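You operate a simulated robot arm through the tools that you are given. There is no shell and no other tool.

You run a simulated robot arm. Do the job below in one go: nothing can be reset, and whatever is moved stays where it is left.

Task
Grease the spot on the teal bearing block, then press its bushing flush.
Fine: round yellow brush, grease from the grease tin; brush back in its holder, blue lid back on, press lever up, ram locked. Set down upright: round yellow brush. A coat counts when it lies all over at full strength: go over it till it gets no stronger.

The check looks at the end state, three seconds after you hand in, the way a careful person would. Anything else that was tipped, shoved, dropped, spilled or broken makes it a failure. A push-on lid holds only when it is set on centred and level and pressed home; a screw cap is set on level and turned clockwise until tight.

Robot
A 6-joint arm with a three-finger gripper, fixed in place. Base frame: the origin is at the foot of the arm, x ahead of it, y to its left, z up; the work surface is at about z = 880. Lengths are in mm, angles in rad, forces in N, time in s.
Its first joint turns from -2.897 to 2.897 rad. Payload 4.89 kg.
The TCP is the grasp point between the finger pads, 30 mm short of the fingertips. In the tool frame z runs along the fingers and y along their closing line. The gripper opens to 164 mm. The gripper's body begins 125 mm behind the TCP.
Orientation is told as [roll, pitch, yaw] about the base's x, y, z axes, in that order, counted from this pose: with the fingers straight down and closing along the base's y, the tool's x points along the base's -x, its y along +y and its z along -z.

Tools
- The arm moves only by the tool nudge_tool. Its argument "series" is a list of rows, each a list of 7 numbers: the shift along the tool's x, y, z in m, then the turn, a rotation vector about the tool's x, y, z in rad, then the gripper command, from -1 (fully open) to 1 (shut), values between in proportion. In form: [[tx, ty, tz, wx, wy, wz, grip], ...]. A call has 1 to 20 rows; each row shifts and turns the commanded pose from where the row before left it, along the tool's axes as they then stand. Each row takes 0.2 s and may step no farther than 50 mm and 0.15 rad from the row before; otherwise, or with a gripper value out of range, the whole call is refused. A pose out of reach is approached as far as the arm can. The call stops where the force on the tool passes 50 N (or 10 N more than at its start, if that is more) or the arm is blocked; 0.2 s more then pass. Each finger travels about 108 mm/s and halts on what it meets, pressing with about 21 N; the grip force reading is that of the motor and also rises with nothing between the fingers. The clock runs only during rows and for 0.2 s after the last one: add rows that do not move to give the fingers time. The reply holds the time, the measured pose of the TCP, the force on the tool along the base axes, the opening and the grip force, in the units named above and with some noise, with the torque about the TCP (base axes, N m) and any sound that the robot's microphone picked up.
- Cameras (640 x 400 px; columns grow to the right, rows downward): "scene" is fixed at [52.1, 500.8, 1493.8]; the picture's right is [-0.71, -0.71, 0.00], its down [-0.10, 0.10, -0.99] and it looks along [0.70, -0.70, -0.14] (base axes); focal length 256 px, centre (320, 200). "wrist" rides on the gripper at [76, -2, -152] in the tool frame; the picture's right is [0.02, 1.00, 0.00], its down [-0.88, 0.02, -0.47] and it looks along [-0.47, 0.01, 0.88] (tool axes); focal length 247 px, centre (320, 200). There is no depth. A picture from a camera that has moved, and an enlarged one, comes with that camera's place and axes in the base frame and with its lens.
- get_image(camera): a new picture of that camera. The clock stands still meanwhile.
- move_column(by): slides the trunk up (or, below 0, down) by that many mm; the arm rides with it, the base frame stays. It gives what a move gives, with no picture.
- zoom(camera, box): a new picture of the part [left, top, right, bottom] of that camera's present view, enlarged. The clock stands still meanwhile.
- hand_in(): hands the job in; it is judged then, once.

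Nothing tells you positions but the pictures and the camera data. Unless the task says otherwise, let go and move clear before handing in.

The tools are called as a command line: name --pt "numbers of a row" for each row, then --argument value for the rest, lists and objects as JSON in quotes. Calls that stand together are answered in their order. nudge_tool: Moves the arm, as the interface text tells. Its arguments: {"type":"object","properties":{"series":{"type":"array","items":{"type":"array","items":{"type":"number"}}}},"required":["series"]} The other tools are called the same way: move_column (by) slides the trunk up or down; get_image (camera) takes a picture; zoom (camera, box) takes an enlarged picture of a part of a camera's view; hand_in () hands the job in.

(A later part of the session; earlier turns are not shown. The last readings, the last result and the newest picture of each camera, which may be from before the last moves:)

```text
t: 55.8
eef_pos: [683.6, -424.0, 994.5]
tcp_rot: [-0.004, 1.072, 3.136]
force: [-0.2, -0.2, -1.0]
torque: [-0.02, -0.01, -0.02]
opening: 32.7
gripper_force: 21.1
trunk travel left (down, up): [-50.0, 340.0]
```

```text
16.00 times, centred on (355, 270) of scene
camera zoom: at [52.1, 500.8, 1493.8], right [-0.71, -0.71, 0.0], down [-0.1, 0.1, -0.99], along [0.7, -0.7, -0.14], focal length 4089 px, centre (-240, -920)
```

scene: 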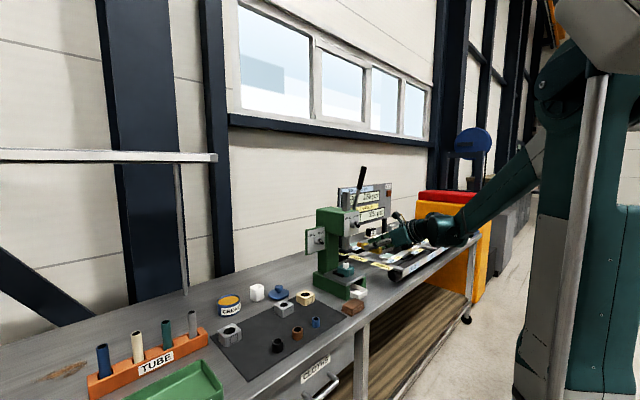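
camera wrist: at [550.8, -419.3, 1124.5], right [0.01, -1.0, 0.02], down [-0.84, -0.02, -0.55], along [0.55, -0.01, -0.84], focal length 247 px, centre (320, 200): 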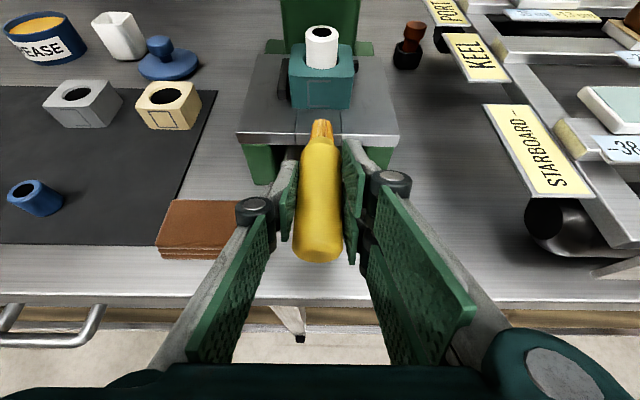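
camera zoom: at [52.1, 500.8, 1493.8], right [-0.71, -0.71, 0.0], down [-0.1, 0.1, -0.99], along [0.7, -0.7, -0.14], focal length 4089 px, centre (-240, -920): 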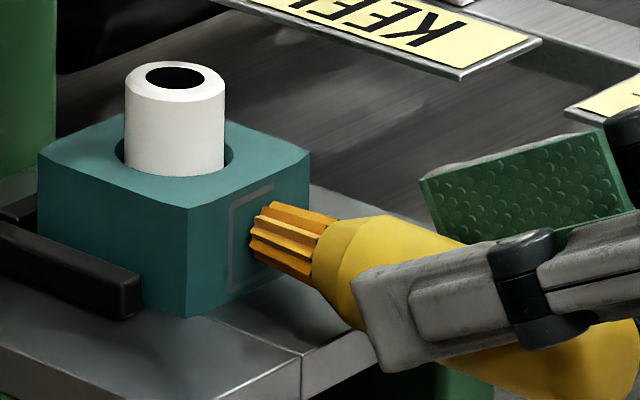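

Not touching yet. I advance in 0.7 mm steps.

nudge_tool --pt "0.00033 0 0.00061 0 0 0 1" --pt "0.00033 0 0.00061 0 0 0 1" --pt "0 0 0 0 0 0 1"

nudge_tool --pt "0.00033 0 0.00061 0 0 0 1" --pt "0.00033 0 0.00061 0 0 0 1" --pt "0 0 0 0 0 0 1"

zoom --camera "wrist" --box '[280, 50, 360, 140]'

```text
t: 56.6
eef_pos: [685.1, -424.2, 994.5]
tcp_rot: [-0.003, 1.072, 3.139]
force: [-1.0, 0.4, -0.1]
torque: [0.03, -0.02, 0.02]
opening: 32.5
gripper_force: 21.4
trunk travel left (down, up): [-50.0, 340.0]
```

```text
t: 57.4
eef_pos: [684.5, -424.8, 994.5]
tcp_rot: [-0.002, 1.071, 3.137]
force: [-1.7, 0.3, -0.3]
torque: [0.02, 0.01, 0.03]
opening: 32.5
gripper_force: 21.2
trunk travel left (down, up): [-50.0, 340.0]
```

```text
4.44 times, centred on (320, 95) of wrist
camera zoom: at [587.9, -422.0, 1133.5], right [0.01, -1.0, 0.02], down [-0.84, -0.02, -0.55], along [0.55, -0.01, -0.84], focal length 1098 px, centre (320, 667)
```

zoom: 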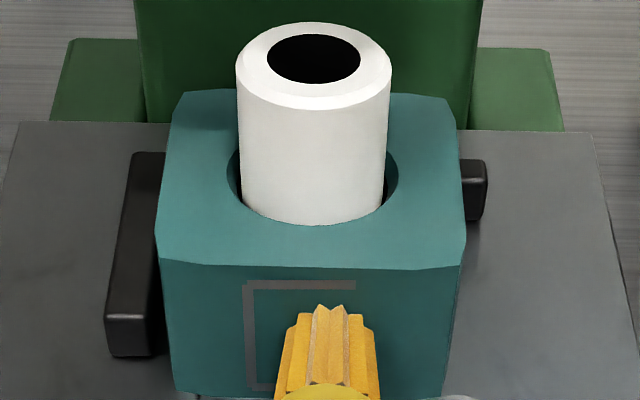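

Light contact. I press about 1 mm more and stroke around the marked area in a longer series.

nudge_tool --pt "0.00048 0 0.00088 0 0 0 1" --pt "0.0026 0 -0.0014 0 0 0 1" --pt "0.0018 0 -0.00095 0 0 0 1" --pt "0 -0.004 0 0 0 0 1" --pt "0 -0.004 0 0 0 0 1" --pt "-0.0026 0 0.0014 0 0 0 1" --pt "-0.0026 0 0.0014 0 0 0 1" --pt "-0.0026 0 0.0014 0 0 0 1" --pt "0 0.004 0 0 0 0 1" --pt "0 0.004 0 0 0 0 1" --pt "0 0.004 0 0 0 0 1" --pt "0 0.003 0 0 0 0 1" --pt "0.0026 0 -0.0014 0 0 0 1" --pt "0.0026 0 -0.0014 0 0 0 1" --pt "0.0026 0 -0.0014 0 0 0 1" --pt "0 -0.004 0 0 0 0 1" --pt "0 0 0 0 0 0 1"

zoom --camera "wrist" --box '[280, 50, 360, 140]'

zoom --camera "scene" --box '[340, 258, 370, 282]'

```text
t: 61.0
eef_pos: [688.1, -427.7, 1000.0]
tcp_rot: [-0.002, 1.072, 3.139]
force: [-2.2, -0.5, -0.6]
torque: [-0.03, 0.01, -0.02]
opening: 32.8
gripper_force: 21.2
trunk travel left (down, up): [-50.0, 340.0]
```

```text
4.44 times, centred on (320, 95) of wrist
camera zoom: at [589.5, -425.0, 1138.5], right [0.01, -1.0, 0.02], down [-0.84, -0.02, -0.55], along [0.55, -0.01, -0.84], focal length 1098 px, centre (320, 667)
```

zoom: 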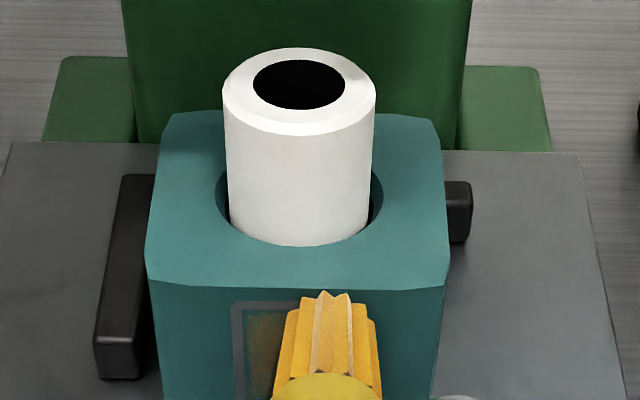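

```text
16.00 times, centred on (355, 270) of scene
camera zoom: at [52.1, 500.8, 1493.8], right [-0.71, -0.71, 0.0], down [-0.1, 0.1, -0.99], along [0.7, -0.7, -0.14], focal length 4089 px, centre (-240, -920)
```

zoom: 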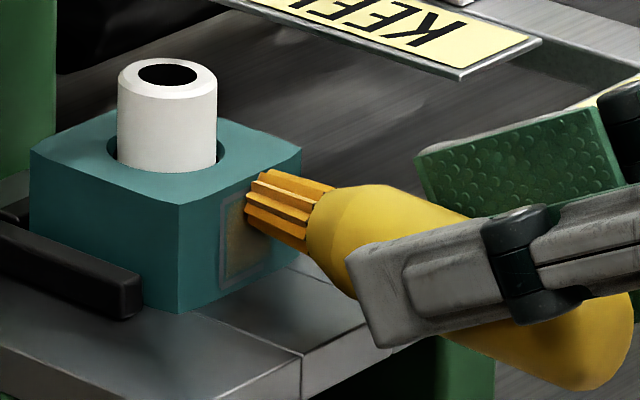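

A coat is now forming. The block has slid about 3 mm back, toward the fence behind it. I keep going with a serpentine over the whole marked area at light pressure.

nudge_tool --pt "0.0028 0 -0.001 0 0 0 1" --pt "0 -0.0047 0 0 0 0 1" --pt "0 -0.0047 0 0 0 0 1" --pt "0 -0.0047 0 0 0 0 1" --pt "-0.0035 0 0.0019 0 0 0 1" --pt "0 0.0043 0 0 0 0 1" --pt "0 0.0043 0 0 0 0 1" --pt "0 0.0043 0 0 0 0 1" --pt "0 0.0043 0 0 0 0 1" --pt "-0.0035 0 0.0019 0 0 0 1" --pt "0 -0.0043 0 0 0 0 1" --pt "0 -0.0043 0 0 0 0 1" --pt "0 -0.0043 0 0 0 0 1" --pt "0 -0.0043 0 0 0 0 1" --pt "-0.0035 0 0.0019 0 0 0 1" --pt "0 0.0043 0 0 0 0 1" --pt "0 0.0043 0 0 0 0 1" --pt "0 0.0043 0 0 0 0 1" --pt "0 0.0043 0 0 0 0 1" --pt "0 0 0 0 0 0 1"

zoom --camera "wrist" --box '[280, 50, 360, 140]'

zoom --camera "scene" --box '[340, 258, 370, 282]'

```text
t: 65.2
eef_pos: [686.4, -430.8, 990.9]
tcp_rot: [0.0, 1.072, 3.138]
force: [0.9, 1.4, 10.1]
torque: [0.03, -0.47, 0.06]
opening: 32.0
gripper_force: 21.1
trunk travel left (down, up): [-50.0, 340.0]
```

```text
4.44 times, centred on (320, 95) of wrist
camera zoom: at [589.1, -428.1, 1129.8], right [0.01, -1.0, 0.02], down [-0.84, -0.02, -0.55], along [0.55, -0.01, -0.84], focal length 1098 px, centre (320, 667)
```

zoom: 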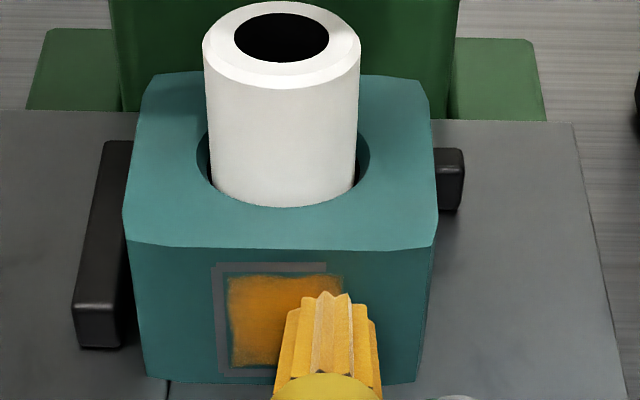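

```text
16.00 times, centred on (355, 270) of scene
camera zoom: at [52.1, 500.8, 1493.8], right [-0.71, -0.71, 0.0], down [-0.1, 0.1, -0.99], along [0.7, -0.7, -0.14], focal length 4089 px, centre (-240, -920)
```

zoom: 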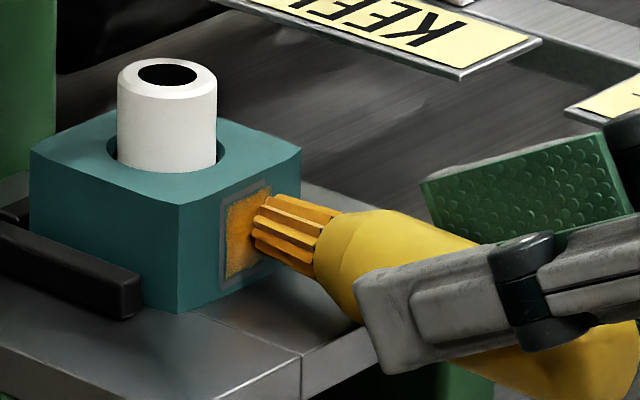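

A strong coat is showing. The bristles now press on the table (10 N up), so I raise a little and back off to inspect.

nudge_tool --pt "0.0026 0 -0.0014 0 0 0 1" --pt "-0.0048 0 -0.0088 0 0 0 1" --pt "-0.0072 0 -0.0132 0 0 0 1" --pt "-0.0072 0 -0.0132 0 0 0 1" --pt "0 0 0 0 0 0 1"

zoom --camera "wrist" --box '[290, 65, 360, 115]'

zoom --camera "scene" --box '[340, 258, 370, 282]'

```text
t: 66.4
eef_pos: [646.7, -430.5, 993.5]
tcp_rot: [-0.003, 1.072, 3.137]
force: [-1.4, 0.0, -0.5]
torque: [-0.01, 0.0, -0.03]
opening: 32.2
gripper_force: 20.6
trunk travel left (down, up): [-50.0, 340.0]
```

```text
8.00 times, centred on (325, 90) of wrist
camera zoom: at [549.0, -427.7, 1132.6], right [0.01, -1.0, 0.02], down [-0.84, -0.02, -0.55], along [0.55, -0.01, -0.84], focal length 1976 px, centre (280, 1080)
```

zoom: 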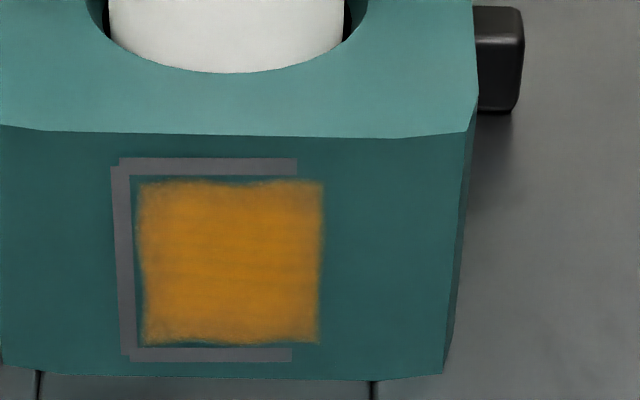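

```text
16.00 times, centred on (355, 270) of scene
camera zoom: at [52.1, 500.8, 1493.8], right [-0.71, -0.71, 0.0], down [-0.1, 0.1, -0.99], along [0.7, -0.7, -0.14], focal length 4089 px, centre (-240, -920)
```

zoom: 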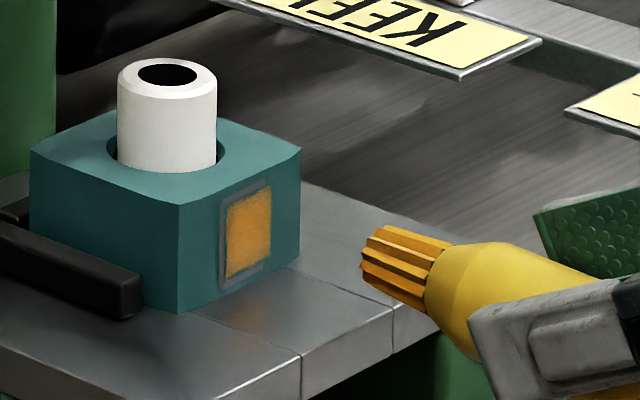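

The spot is a 22 mm square, nearly evenly coated. I make a second full pass including the edges until nothing changes.

nudge_tool --pt "0.00914 -0.0055 0.0098 0 0 0 1" --pt "0.00914 -0.0055 0.0098 0 0 0 1" --pt "0.00914 -0.0055 0.0098 0 0 0 1" --pt "0.0006 0 0.0011 0 0 0 1" --pt "0 0 0 0 0 0 1"

```text
t: 67.6
eef_pos: [687.9, -414.4, 1003.8]
tcp_rot: [-0.001, 1.072, 3.139]
force: [-1.9, 0.6, 0.0]
torque: [0.05, -0.04, 0.04]
opening: 32.3
gripper_force: 21.2
trunk travel left (down, up): [-50.0, 340.0]
```

nudge_tool --pt "0.00038 0 0.0007 0 0 0 1" --pt "0 0.004 0 0 0 0 1" --pt "0 0.004 0 0 0 0 1" --pt "0 0.004 0 0 0 0 1" --pt "0 0.004 0 0 0 0 1" --pt "-0.0035 0 0.0019 0 0 0 1" --pt "0 -0.004 0 0 0 0 1" --pt "0 -0.004 0 0 0 0 1" --pt "0 -0.004 0 0 0 0 1" --pt "0 -0.004 0 0 0 0 1" --pt "-0.0035 0 0.0019 0 0 0 1" --pt "0 0.004 0 0 0 0 1" --pt "0 0.004 0 0 0 0 1" --pt "0 0.004 0 0 0 0 1" --pt "0 0.004 0 0 0 0 1" --pt "-0.0033 0 0.0018 0 0 0 1" --pt "0 -0.004 0 0 0 0 1" --pt "0 -0.004 0 0 0 0 1" --pt "0 -0.004 0 0 0 0 1" --pt "0 -0.004 0 0 0 0 1"

zoom --camera "wrist" --box '[280, 50, 360, 140]'

zoom --camera "scene" --box '[340, 258, 370, 282]'

```text
t: 71.8
eef_pos: [687.4, -415.5, 991.0]
tcp_rot: [-0.003, 1.071, 3.138]
force: [-4.5, -0.8, 0.7]
torque: [-0.02, 0.01, -0.05]
opening: 32.1
gripper_force: 21.0
trunk travel left (down, up): [-50.0, 340.0]
```

```text
4.44 times, centred on (320, 95) of wrist
camera zoom: at [590.5, -411.7, 1130.8], right [0.01, -1.0, 0.02], down [-0.84, -0.02, -0.55], along [0.55, -0.01, -0.84], focal length 1098 px, centre (320, 667)
```

zoom: 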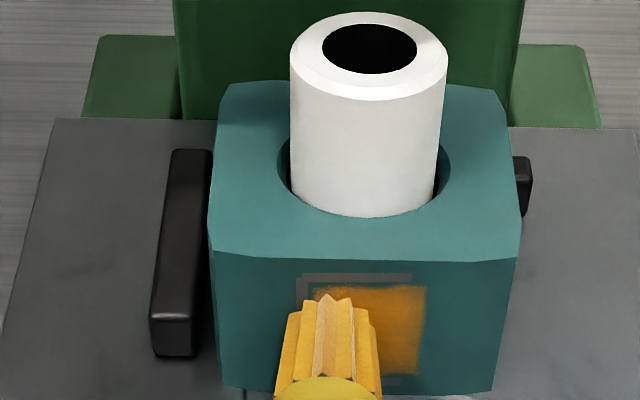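

```text
16.00 times, centred on (355, 270) of scene
camera zoom: at [52.1, 500.8, 1493.8], right [-0.71, -0.71, 0.0], down [-0.1, 0.1, -0.99], along [0.7, -0.7, -0.14], focal length 4089 px, centre (-240, -920)
```

zoom: 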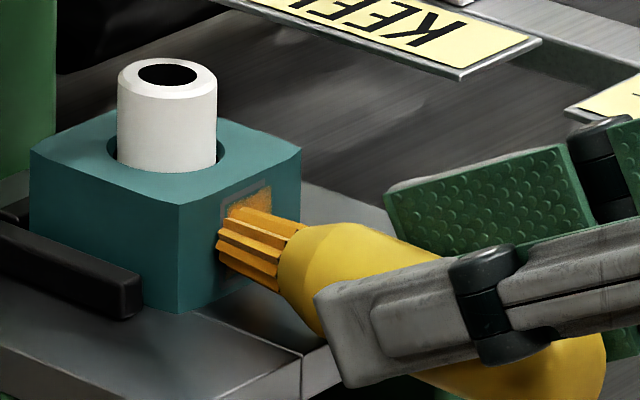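

Now vertical strokes across the area, then back off to inspect.

nudge_tool --pt "0.0035 0 -0.0019 0 0 0 1" --pt "0.0035 0 -0.0019 0 0 0 1" --pt "0.0035 0 -0.0019 0 0 0 1" --pt "0 0.005 0 0 0 0 1" --pt "-0.0035 0 0.0019 0 0 0 1" --pt "-0.0035 0 0.0019 0 0 0 1" --pt "-0.0035 0 0.0019 0 0 0 1" --pt "0 0.005 0 0 0 0 1" --pt "0.0035 0 -0.0019 0 0 0 1" --pt "0.0035 0 -0.0019 0 0 0 1" --pt "0.0035 0 -0.0019 0 0 0 1" --pt "0 0.006 0 0 0 0 1" --pt "-0.0035 0 0.0019 0 0 0 1" --pt "-0.0035 0 0.0019 0 0 0 1" --pt "-0.0035 0 0.0019 0 0 0 1" --pt "-0.0048 0 -0.0088 0 0 0 1" --pt "-0.0072 0 -0.0132 0 0 0 1" --pt "-0.0072 0 -0.0132 0 0 0 1" --pt "0 0 0 0 0 0 1"

zoom --camera "wrist" --box '[290, 65, 360, 115]'

zoom --camera "scene" --box '[340, 258, 370, 282]'

```text
t: 75.8
eef_pos: [647.3, -430.5, 990.8]
tcp_rot: [-0.001, 1.072, 3.138]
force: [0.2, 0.1, -0.1]
torque: [0.01, 0.04, 0.01]
opening: 32.2
gripper_force: 20.4
trunk travel left (down, up): [-50.0, 340.0]
```

```text
8.00 times, centred on (325, 90) of wrist
camera zoom: at [550.6, -427.6, 1130.5], right [0.01, -1.0, 0.02], down [-0.84, -0.02, -0.55], along [0.55, -0.01, -0.84], focal length 1976 px, centre (280, 1080)
```

zoom: 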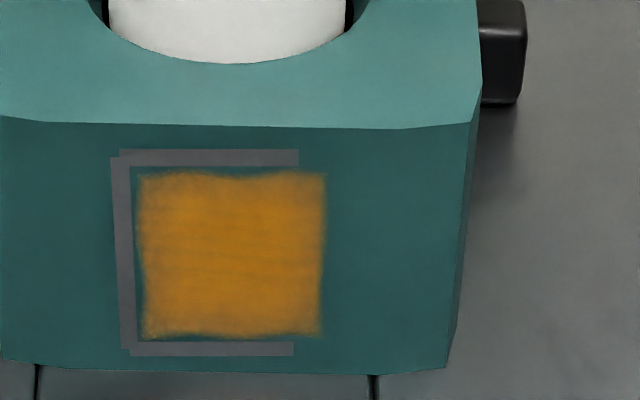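

```text
16.00 times, centred on (355, 270) of scene
camera zoom: at [52.1, 500.8, 1493.8], right [-0.71, -0.71, 0.0], down [-0.1, 0.1, -0.99], along [0.7, -0.7, -0.14], focal length 4089 px, centre (-240, -920)
```

zoom: 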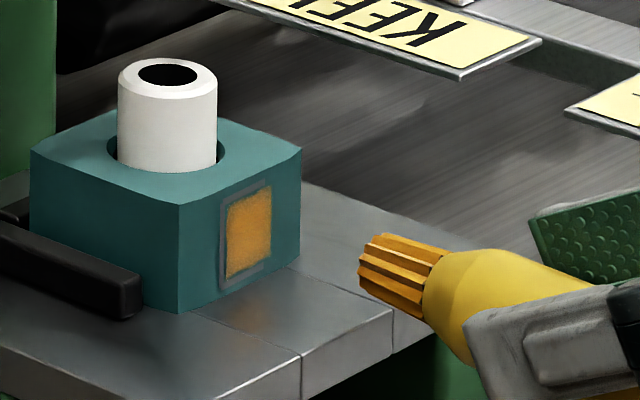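

The coat looks the same as after the first pass. I zoom in tightly to check that it is uniform.

zoom --camera "wrist" --box '[301, 80, 337, 112]'

zoom --camera "wrist" --box '[280, 90, 370, 280]'

```text
12.50 times, centred on (319, 96) of wrist
camera zoom: at [550.6, -427.6, 1130.5], right [0.01, -1.0, 0.02], down [-0.84, -0.02, -0.55], along [0.55, -0.01, -0.84], focal length 3087 px, centre (332, 1500)
```

zoom: 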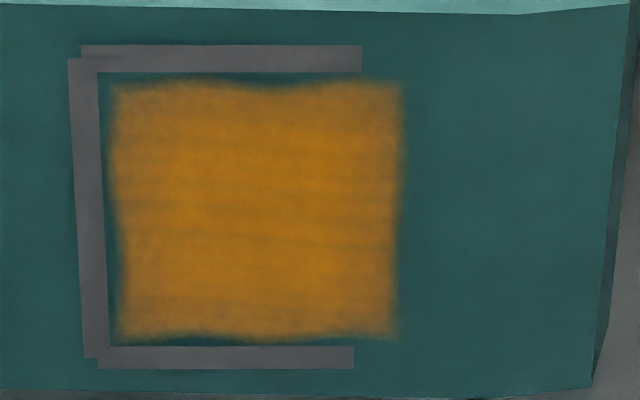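

```text
2.11 times, centred on (325, 185) of wrist
camera zoom: at [550.6, -427.6, 1130.5], right [0.01, -1.0, 0.02], down [-0.84, -0.02, -0.55], along [0.55, -0.01, -0.84], focal length 520 px, centre (310, 232)
```

zoom: 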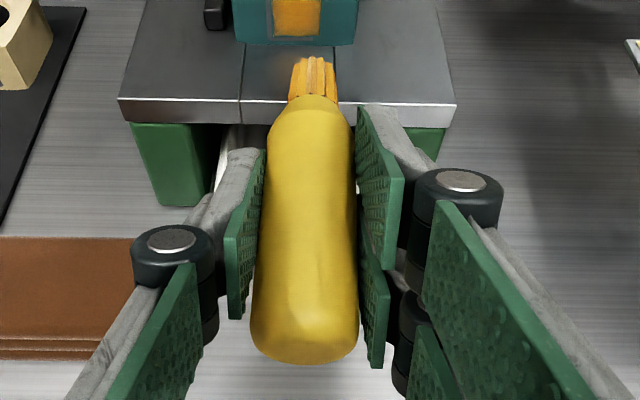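

It looks even. To be sure about the edges I make one more perimeter pass at light pressure.

nudge_tool --pt "0.0106 0.0012 0.0094 0 0 0 1" --pt "0.0106 0.0012 0.0094 0 0 0 1" --pt "0.0106 0.0012 0.0094 0 0 0 1" --pt "0.00057 0 0.00105 0 0 0 1" --pt "0 -0.0046 0 0 0 0 1" --pt "0 -0.0046 0 0 0 0 1" --pt "0 -0.0046 0 0 0 0 1" --pt "0 -0.0046 0 0 0 0 1" --pt "0 -0.0046 0 0 0 0 1" --pt "-0.0033 0 0.0018 0 0 0 1" --pt "-0.0033 0 0.0018 0 0 0 1" --pt "-0.0033 0 0.0018 0 0 0 1" --pt "-0.0031 0 0.0017 0 0 0 1" --pt "0 0.0046 0 0 0 0 1" --pt "0 0.0046 0 0 0 0 1" --pt "0 0.0046 0 0 0 0 1" --pt "0 0.0046 0 0 0 0 1" --pt "0 0.0046 0 0 0 0 1" --pt "0 0 0 0 0 0 1"

nudge_tool --pt "0.0033 0 -0.0018 0 0 0 1" --pt "0.0033 0 -0.0018 0 0 0 1" --pt "0.0033 0 -0.0018 0 0 0 1" --pt "0 -0.0046 0 0 0 0 1" --pt "0 -0.0046 0 0 0 0 1" --pt "-0.0033 0 0.0018 0 0 0 1" --pt "-0.0033 0 0.0018 0 0 0 1" --pt "-0.0048 0 -0.0088 0 0 0 1" --pt "-0.0072 0 -0.0132 0 0 0 1" --pt "-0.0072 0 -0.0132 0 0 0 1" --pt "-0.0072 0 -0.0132 0 0 0 1" --pt "0 0 0 0 0 0 1"

get_image --camera "wrist"

zoom --camera "scene" --box '[340, 258, 370, 282]'

```text
t: 79.8
eef_pos: [688.4, -434.2, 990.6]
tcp_rot: [-0.002, 1.073, 3.139]
force: [-9.4, 2.6, -1.1]
torque: [0.01, 0.24, 0.18]
opening: 32.1
gripper_force: 20.7
trunk travel left (down, up): [-50.0, 340.0]
```

```text
t: 82.4
eef_pos: [633.1, -425.4, 995.7]
tcp_rot: [-0.001, 1.071, 3.137]
force: [0.3, 0.0, 0.0]
torque: [0.0, 0.01, -0.04]
opening: 32.1
gripper_force: 21.1
trunk travel left (down, up): [-50.0, 340.0]
```

```text
taken
camera wrist: at [536.2, -422.1, 1134.1], right [0.01, -1.0, 0.02], down [-0.84, -0.02, -0.55], along [0.55, -0.01, -0.84], focal length 247 px, centre (320, 200)
```

wrist: 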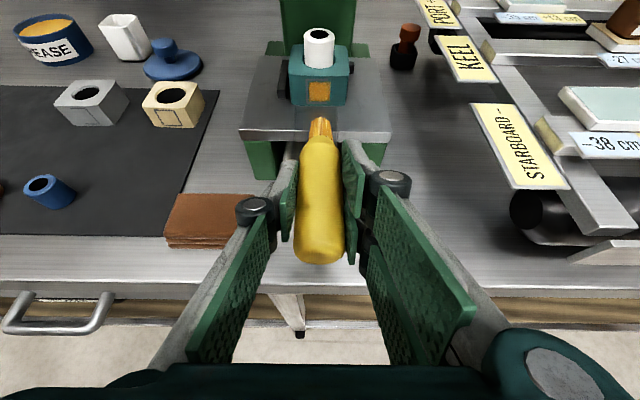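

```text
16.00 times, centred on (355, 270) of scene
camera zoom: at [52.1, 500.8, 1493.8], right [-0.71, -0.71, 0.0], down [-0.1, 0.1, -0.99], along [0.7, -0.7, -0.14], focal length 4089 px, centre (-240, -920)
```

zoom: 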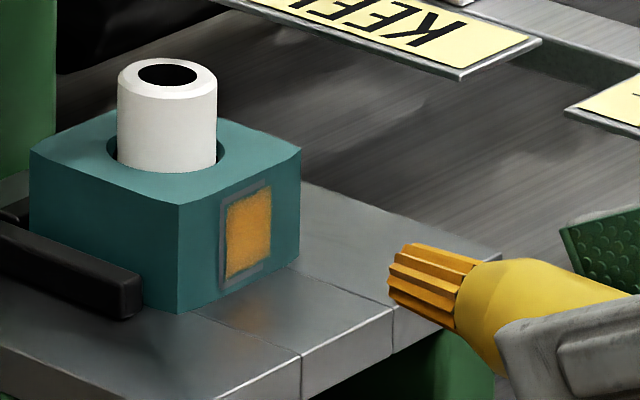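

zoom --camera "wrist" --box '[286, 70, 356, 118]'

zoom --camera "wrist" --box '[230, 20, 400, 150]'

```text
8.33 times, centred on (321, 94) of wrist
camera zoom: at [536.2, -422.1, 1134.1], right [0.01, -1.0, 0.02], down [-0.84, -0.02, -0.55], along [0.55, -0.01, -0.84], focal length 2058 px, centre (312, 1083)
```

zoom: 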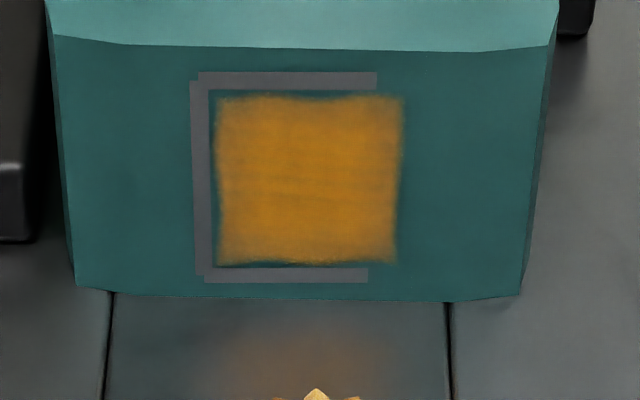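

```text
3.08 times, centred on (315, 85) of wrist
camera zoom: at [536.2, -422.1, 1134.1], right [0.01, -1.0, 0.02], down [-0.84, -0.02, -0.55], along [0.55, -0.01, -0.84], focal length 760 px, centre (335, 554)
```

zoom: 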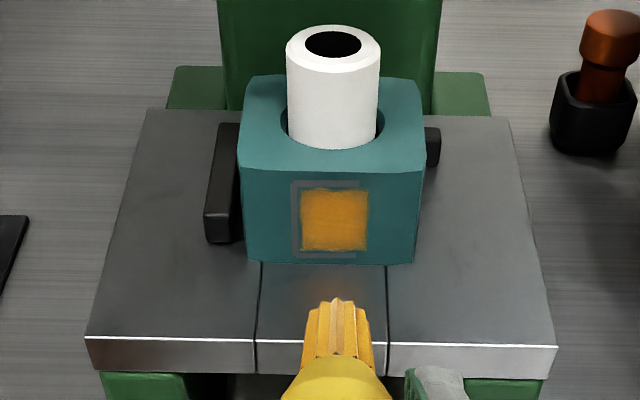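

The coat no longer changes: it is full. Next I take the brush back. I rise, move away from the press, undo the pitch and roll, and head for the holder.

nudge_tool --pt "0.02546 0 -0.0139 0 0 0 1" --pt "0.02546 0 -0.0139 0 0 0 1" --pt "0.02546 0 -0.0139 0 0 0 1" --pt "0.02546 0 -0.0139 0 0 0 1" --pt "0.02546 0 -0.0139 0 0 0 1" --pt "0 -0.0393 0 0 0 0 1" --pt "0 -0.0393 0 0 0 0 1" --pt "0 -0.0393 0 0 0 0 1" --pt "0 -0.0393 0 0 0 0 1" --pt "0 -0.0393 0 0 0 0 1" --pt "0 -0.0393 0 0 0 0 1" --pt "0 -0.0393 0 0 0 0 1" --pt "0 0 0 0 -0.1429 0 1" --pt "0 0 0 0 -0.1429 0 1" --pt "0 0 0 0 -0.1429 0 1" --pt "0 0 0 0 -0.1429 0 1"

nudge_tool --pt "0 0 0 0 0 -0.1496 1" --pt "0 0 0 0 0 -0.1496 1" --pt "0 0 0 0 0 -0.1496 1" --pt "0 0 0 0 0 -0.1496 1" --pt "0 0 0 0 0 -0.1496 1" --pt "0 0 0 0 0 -0.1496 1" --pt "0 0 0 0 0 -0.1496 1" --pt "0 0 0 0 0 -0.1496 1" --pt "0 0 0 0 0 -0.1496 1" --pt "0 0 0 0 0 -0.1496 1" --pt "0 0 0 0 0 -0.1496 1" --pt "0 0 0 0 0 -0.1496 1" --pt "0 0 0 0 0 -0.1496 1" --pt "0 0 0 0 0 -0.1496 1" --pt "0 0 0 0 0 -0.1496 1" --pt "0 0 0 0 0 -0.1496 1" --pt "0 0 0 0 0 -0.1496 1" --pt "0 0 0 0 0 -0.1496 1" --pt "0 0 0 0 0 -0.1496 1" --pt "0 0 0 0 0 -0.1496 1"

get_image --camera "wrist"

get_image --camera "scene"

```text
t: 85.8
eef_pos: [633.6, -149.1, 1139.7]
tcp_rot: [0.0, 0.5, 3.14]
force: [-1.9, 0.4, 0.7]
torque: [-0.04, -0.23, -0.04]
opening: 32.0
gripper_force: 21.5
trunk travel left (down, up): [-50.0, 340.0]
```

```text
t: 90.0
eef_pos: [634.6, -149.8, 1140.6]
tcp_rot: [0.081, -0.496, -0.169]
force: [-0.3, -0.3, -0.8]
torque: [0.01, -0.03, -0.01]
opening: 32.0
gripper_force: 21.2
trunk travel left (down, up): [-50.0, 340.0]
```

```text
taken
camera wrist: at [494.4, -138.7, 1236.9], right [0.11, 0.99, 0.06], down [0.54, -0.11, 0.83], along [0.83, -0.06, -0.55], focal length 247 px, centre (320, 200)
```

wrist: 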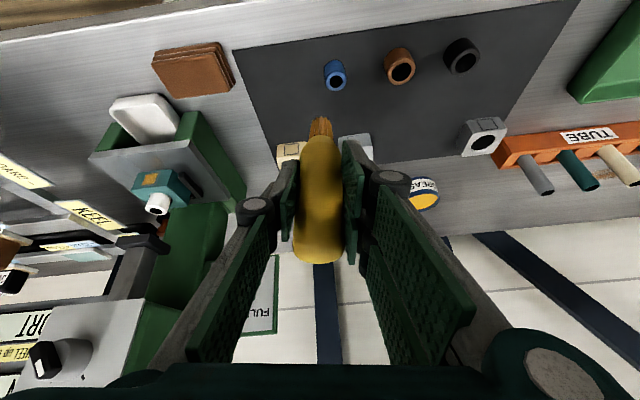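

```text
taken
```

scene: 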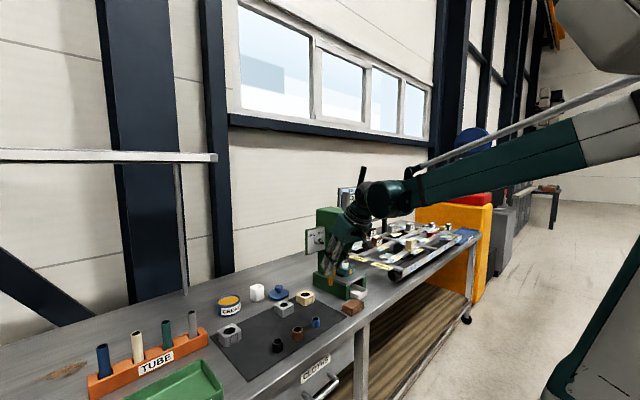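

One last bit of roll, then move above the holder.

nudge_tool --pt "0 0 0 0 0 -0.1496 1" --pt "-0.0358 0.00903 0.02207 0 0 0 1" --pt "-0.0358 0.00903 0.02207 0 0 0 1" --pt "-0.0358 0.00903 0.02207 0 0 0 1" --pt "-0.0358 0.00903 0.02207 0 0 0 1" --pt "-0.0358 0.00903 0.02207 0 0 0 1" --pt "-0.0358 0.00903 0.02207 0 0 0 1" --pt "-0.0358 0.00903 0.02207 0 0 0 1" --pt "-0.0358 0.00903 0.02207 0 0 0 1" --pt "-0.0358 0.00903 0.02207 0 0 0 1" --pt "0 0 0 0 0 0 1"

get_image --camera "wrist"

zoom --camera "scene" --box '[215, 215, 315, 315]'

```text
t: 92.4
eef_pos: [1012.7, -68.4, 1119.4]
tcp_rot: [0.004, -0.501, -0.002]
force: [-0.4, 0.7, -0.4]
torque: [0.02, 0.01, 0.02]
opening: 32.2
gripper_force: 20.8
trunk travel left (down, up): [-50.0, 340.0]
```

```text
taken
camera wrist: at [872.8, -69.0, 1215.8], right [-0.02, 1.0, -0.01], down [0.55, 0.02, 0.84], along [0.84, 0.01, -0.55], focal length 247 px, centre (320, 200)
```

wrist: 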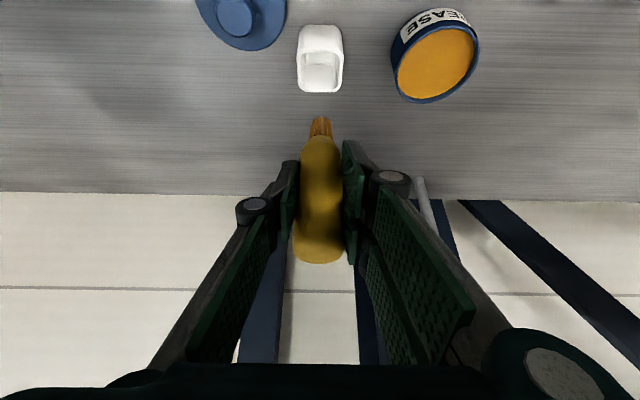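

```text
4.00 times, centred on (265, 265) of scene
camera zoom: at [52.1, 500.8, 1493.8], right [-0.71, -0.71, 0.0], down [-0.1, 0.1, -0.99], along [0.7, -0.7, -0.14], focal length 1022 px, centre (540, -60)
```

zoom: 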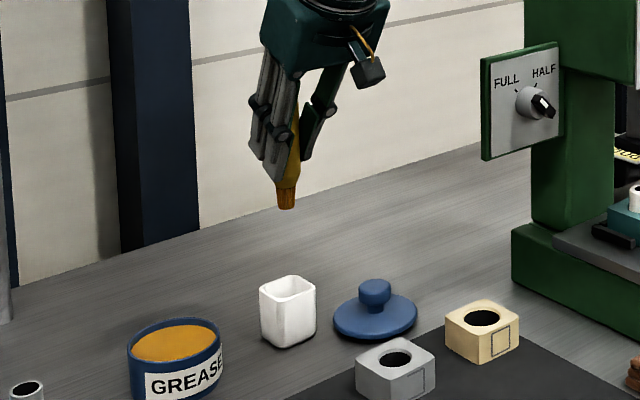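

I zoom to align the brush tip with the holder opening.

zoom --camera "wrist" --box '[270, 10, 370, 150]'

zoom --camera "scene" --box '[260, 250, 310, 310]'

```text
2.86 times, centred on (320, 80) of wrist
camera zoom: at [872.8, -69.0, 1215.8], right [-0.02, 1.0, -0.01], down [0.55, 0.02, 0.84], along [0.84, 0.01, -0.55], focal length 706 px, centre (320, 543)
```

zoom: 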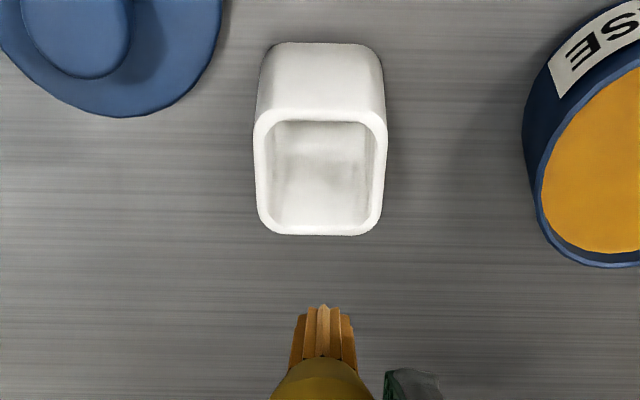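

```text
6.67 times, centred on (285, 280) of scene
camera zoom: at [52.1, 500.8, 1493.8], right [-0.71, -0.71, 0.0], down [-0.1, 0.1, -0.99], along [0.7, -0.7, -0.14], focal length 1704 px, centre (553, -333)
```

zoom: 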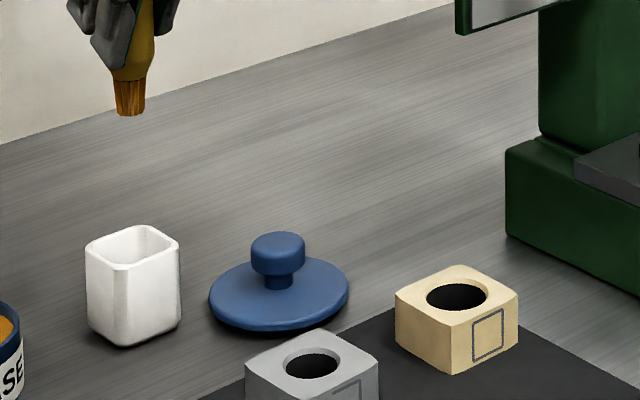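

Tip needs about +6 mm in x and -1.5 mm in y. I check if the brush hangs vertically.

zoom --camera "scene" --box '[265, 215, 310, 275]'

zoom --camera "wrist" --box '[280, 100, 360, 280]'

```text
6.67 times, centred on (288, 245) of scene
camera zoom: at [52.1, 500.8, 1493.8], right [-0.71, -0.71, 0.0], down [-0.1, 0.1, -0.99], along [0.7, -0.7, -0.14], focal length 1704 px, centre (537, -100)
```

zoom: 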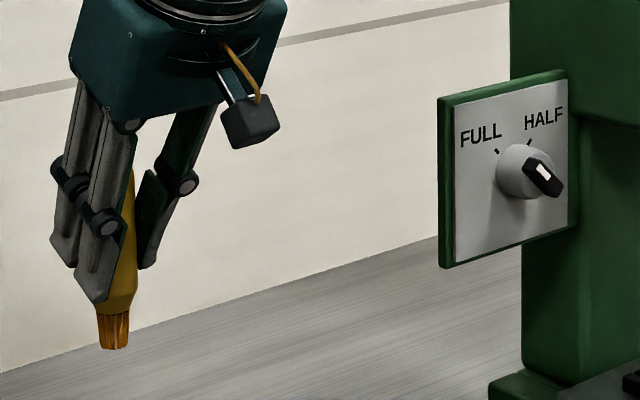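

```text
2.22 times, centred on (320, 190) of wrist
camera zoom: at [872.8, -69.0, 1215.8], right [-0.02, 1.0, -0.01], down [0.55, 0.02, 0.84], along [0.84, 0.01, -0.55], focal length 549 px, centre (320, 222)
```

zoom: 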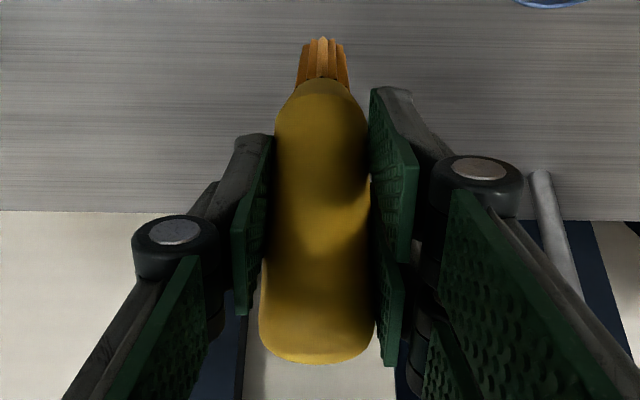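

The brush hangs vertical. I shift and descend to just above the holder.

nudge_tool --pt "-0.00527 -0.0015 0.00287 0 0 0 1" --pt "0.0107 0 0.0195 0 0 0 1" --pt "0.0107 0 0.0195 0 0 0 1" --pt "0.0107 0 0.0195 0 0 0 1" --pt "0.0106 0 0.0195 0 0 0 1" --pt "0 0 0 0 0 0 1"

zoom --camera "wrist" --box '[270, 30, 370, 170]'

zoom --camera "scene" --box '[255, 240, 305, 300]'

```text
t: 93.8
eef_pos: [1018.1, -70.7, 1031.3]
tcp_rot: [0.001, -0.5, -0.002]
force: [0.2, 0.8, 0.0]
torque: [0.02, 0.01, 0.03]
opening: 31.8
gripper_force: 20.9
trunk travel left (down, up): [-50.0, 340.0]
```

```text
2.86 times, centred on (320, 100) of wrist
camera zoom: at [877.5, -71.2, 1127.6], right [-0.02, 1.0, -0.01], down [0.55, 0.02, 0.84], along [0.84, 0.01, -0.55], focal length 706 px, centre (320, 486)
```

zoom: 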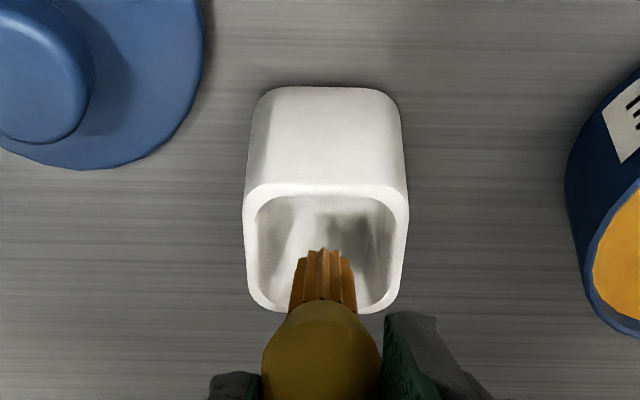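

```text
6.67 times, centred on (280, 270) of scene
camera zoom: at [52.1, 500.8, 1493.8], right [-0.71, -0.71, 0.0], down [-0.1, 0.1, -0.99], along [0.7, -0.7, -0.14], focal length 1704 px, centre (587, -267)
```

zoom: 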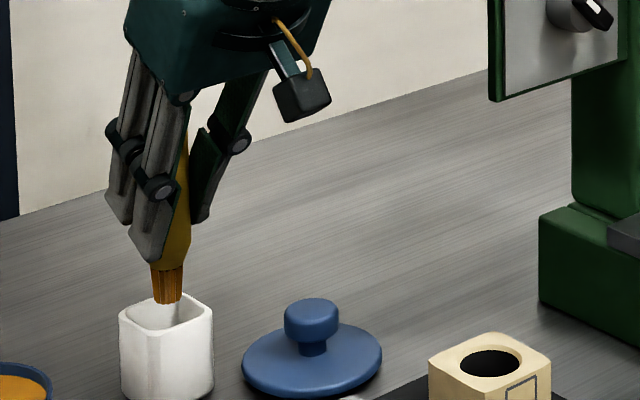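

Aligned over the opening. I lower gently into the holder.

nudge_tool --pt "0.0048 0 0.0088 0 0 0 1" --pt "0.0048 0 0.0088 0 0 0 1" --pt "0.0048 0 0.0088 0 0 0 1" --pt "0.0048 0 0.0088 0 0 0 1" --pt "0.0034 0 0.0061 0 0 0 1" --pt "0 0 0 0 0 0 1"

zoom --camera "wrist" --box '[270, 50, 370, 250]'

zoom --camera "scene" --box '[245, 250, 295, 310]'

```text
t: 95.2
eef_pos: [1019.0, -71.4, 985.1]
tcp_rot: [0.004, -0.501, -0.002]
force: [0.5, -0.4, -1.9]
torque: [-0.02, 0.0, -0.01]
opening: 32.0
gripper_force: 21.0
trunk travel left (down, up): [-50.0, 340.0]
```

```text
2.00 times, centred on (320, 150) of wrist
camera zoom: at [877.9, -71.0, 1080.9], right [-0.02, 1.0, -0.01], down [0.55, 0.02, 0.84], along [0.84, 0.01, -0.55], focal length 494 px, centre (320, 300)
```

zoom: 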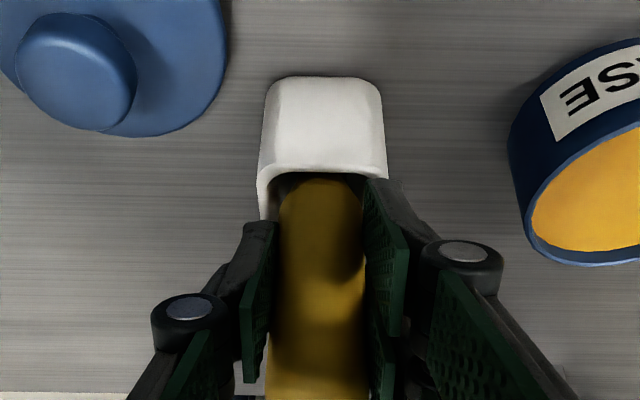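

```text
6.67 times, centred on (270, 280) of scene
camera zoom: at [52.1, 500.8, 1493.8], right [-0.71, -0.71, 0.0], down [-0.1, 0.1, -0.99], along [0.7, -0.7, -0.14], focal length 1704 px, centre (653, -333)
```

zoom: 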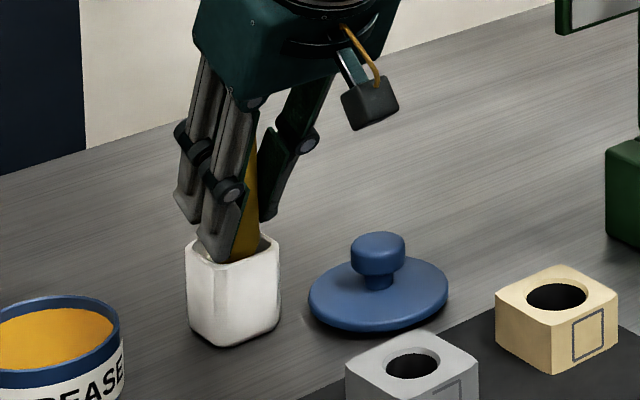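

I lower another 7 mm, then release gently.

nudge_tool --pt "0.0017 0 0.0031 0 0 0 1" --pt "0.0017 0 0.0031 0 0 0 1" --pt "0 0 0 0 0 0 1"

zoom --camera "scene" --box '[245, 250, 295, 310]'

```text
t: 96.0
eef_pos: [1018.4, -70.0, 980.0]
tcp_rot: [0.003, -0.505, -0.002]
force: [8.9, 0.2, 40.1]
torque: [0.79, 0.13, -0.13]
opening: 31.8
gripper_force: 20.9
trunk travel left (down, up): [-50.0, 340.0]
```

```text
6.67 times, centred on (270, 280) of scene
camera zoom: at [52.1, 500.8, 1493.8], right [-0.71, -0.71, 0.0], down [-0.1, 0.1, -0.99], along [0.7, -0.7, -0.14], focal length 1704 px, centre (653, -333)
```

zoom: 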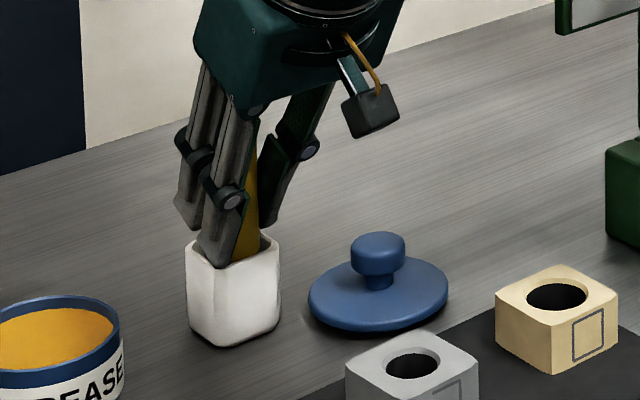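

The fingertips met the holder rim (40 N). I raise 4 mm to unload, then open.

nudge_tool --pt "-0.0019 0 -0.0035 0 0 0 1" --pt "0 0 0 0 0 0 1"

zoom --camera "wrist" --box '[270, 50, 370, 250]'

```text
t: 96.6
eef_pos: [1018.5, -70.1, 981.0]
tcp_rot: [0.002, -0.5, -0.002]
force: [-0.1, -0.5, 0.2]
torque: [-0.03, -0.04, -0.03]
opening: 31.9
gripper_force: 20.8
trunk travel left (down, up): [-50.0, 340.0]
```

```text
2.00 times, centred on (320, 150) of wrist
camera zoom: at [877.9, -71.1, 1077.1], right [-0.02, 1.0, -0.01], down [0.55, 0.02, 0.84], along [0.84, 0.01, -0.55], focal length 494 px, centre (320, 300)
```

zoom: 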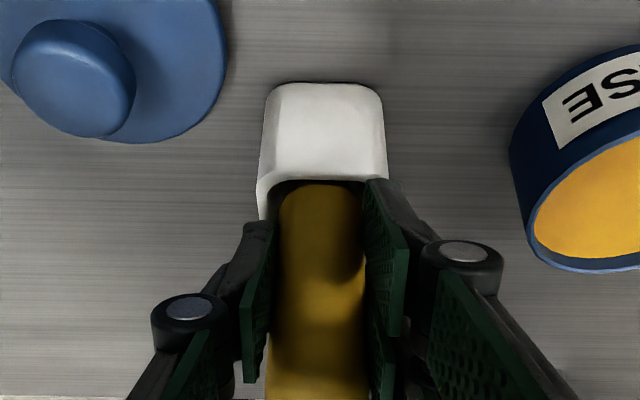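

No load now. I open a little so the brush slides down the last few millimetres inside the holder.

nudge_tool --pt "0 0 0 0 0 0 0.56" --pt "0 0 0 0 0 0 0.5" --pt "0 0 0 0 0 0 0.4" --pt "0 0 0 0 0 0 0.2" --pt "0 0 0 0 0 0 0.2"

get_image --camera "wrist"

zoom --camera "scene" --box '[245, 250, 295, 310]'

```text
t: 97.8
eef_pos: [1018.4, -71.5, 980.6]
tcp_rot: [0.002, -0.502, -0.003]
force: [0.2, 0.2, 0.3]
torque: [-0.02, -0.01, -0.01]
opening: 65.7
gripper_force: 0.0
trunk travel left (down, up): [-50.0, 340.0]
```

```text
taken
camera wrist: at [878.2, -71.0, 1077.7], right [-0.02, 1.0, -0.01], down [0.55, 0.02, 0.84], along [0.84, 0.01, -0.55], focal length 247 px, centre (320, 200)
```

wrist: 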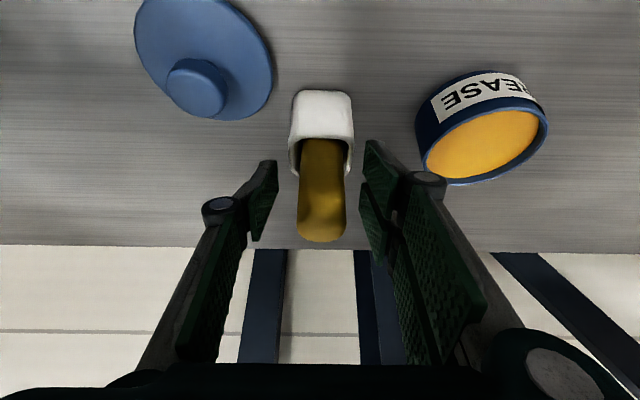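

```text
6.67 times, centred on (270, 280) of scene
camera zoom: at [52.1, 500.8, 1493.8], right [-0.71, -0.71, 0.0], down [-0.1, 0.1, -0.99], along [0.7, -0.7, -0.14], focal length 1704 px, centre (653, -333)
```

zoom: 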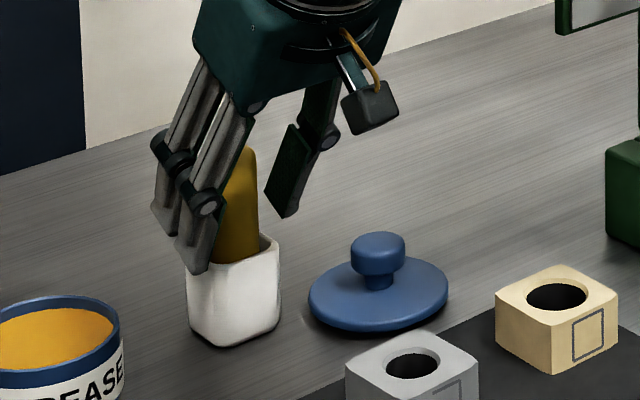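

The brush stands upright in its holder. I rise and move above the lid.

nudge_tool --pt "-0.01277 0 -0.0234 0 0 0 0.2" --pt "-0.01277 0 -0.0234 0 0 0 0.2" --pt "-0.01277 0 -0.0234 0 0 0 0.2" --pt "0.01463 -0.028 -0.008 0 0 0 0.2" --pt "0.01463 -0.028 -0.008 0 0 0 0.2" --pt "0.01463 -0.028 -0.008 0 0 0 0.2" --pt "0 0 0 0 0 0 0.2"

get_image --camera "wrist"

zoom --camera "scene" --box '[245, 230, 325, 310]'

```text
t: 99.4
eef_pos: [969.0, -153.7, 1061.0]
tcp_rot: [0.001, -0.5, -0.003]
force: [0.1, 0.6, 0.2]
torque: [-0.04, 0.0, 0.0]
opening: 65.7
gripper_force: 0.1
trunk travel left (down, up): [-50.0, 340.0]
```

```text
taken
camera wrist: at [827.6, -155.6, 1157.4], right [-0.02, 1.0, -0.01], down [0.55, 0.02, 0.84], along [0.84, 0.01, -0.55], focal length 247 px, centre (320, 200)
```

wrist: 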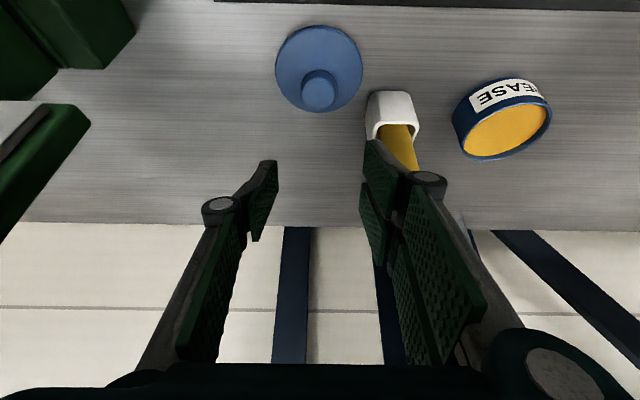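

```text
5.00 times, centred on (285, 270) of scene
camera zoom: at [52.1, 500.8, 1493.8], right [-0.71, -0.71, 0.0], down [-0.1, 0.1, -0.99], along [0.7, -0.7, -0.14], focal length 1278 px, centre (495, -150)
```

zoom: 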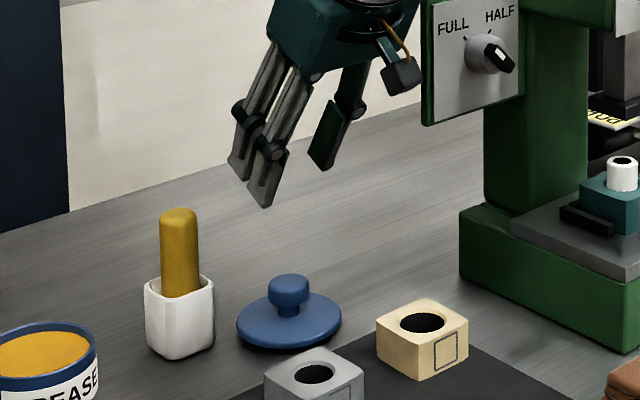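

zoom --camera "wrist" --box '[260, 15, 380, 125]'

zoom --camera "scene" --box '[270, 280, 315, 310]'

```text
3.64 times, centred on (320, 70) of wrist
camera zoom: at [827.6, -155.6, 1157.4], right [-0.02, 1.0, -0.01], down [0.55, 0.02, 0.84], along [0.84, 0.01, -0.55], focal length 898 px, centre (320, 673)
```

zoom: 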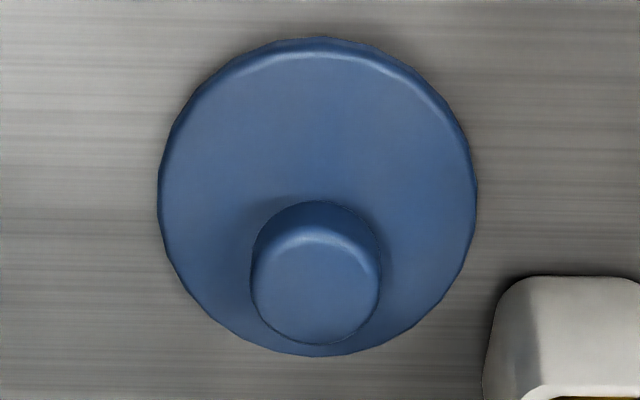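

```text
13.33 times, centred on (292, 295) of scene
camera zoom: at [52.1, 500.8, 1493.8], right [-0.71, -0.71, 0.0], down [-0.1, 0.1, -0.99], along [0.7, -0.7, -0.14], focal length 3408 px, centre (687, -1067)
```

zoom: 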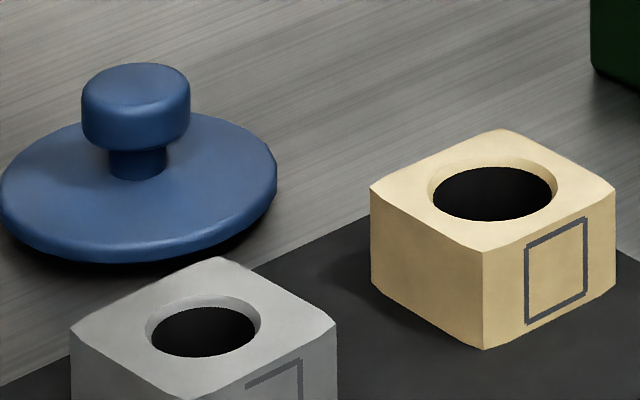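

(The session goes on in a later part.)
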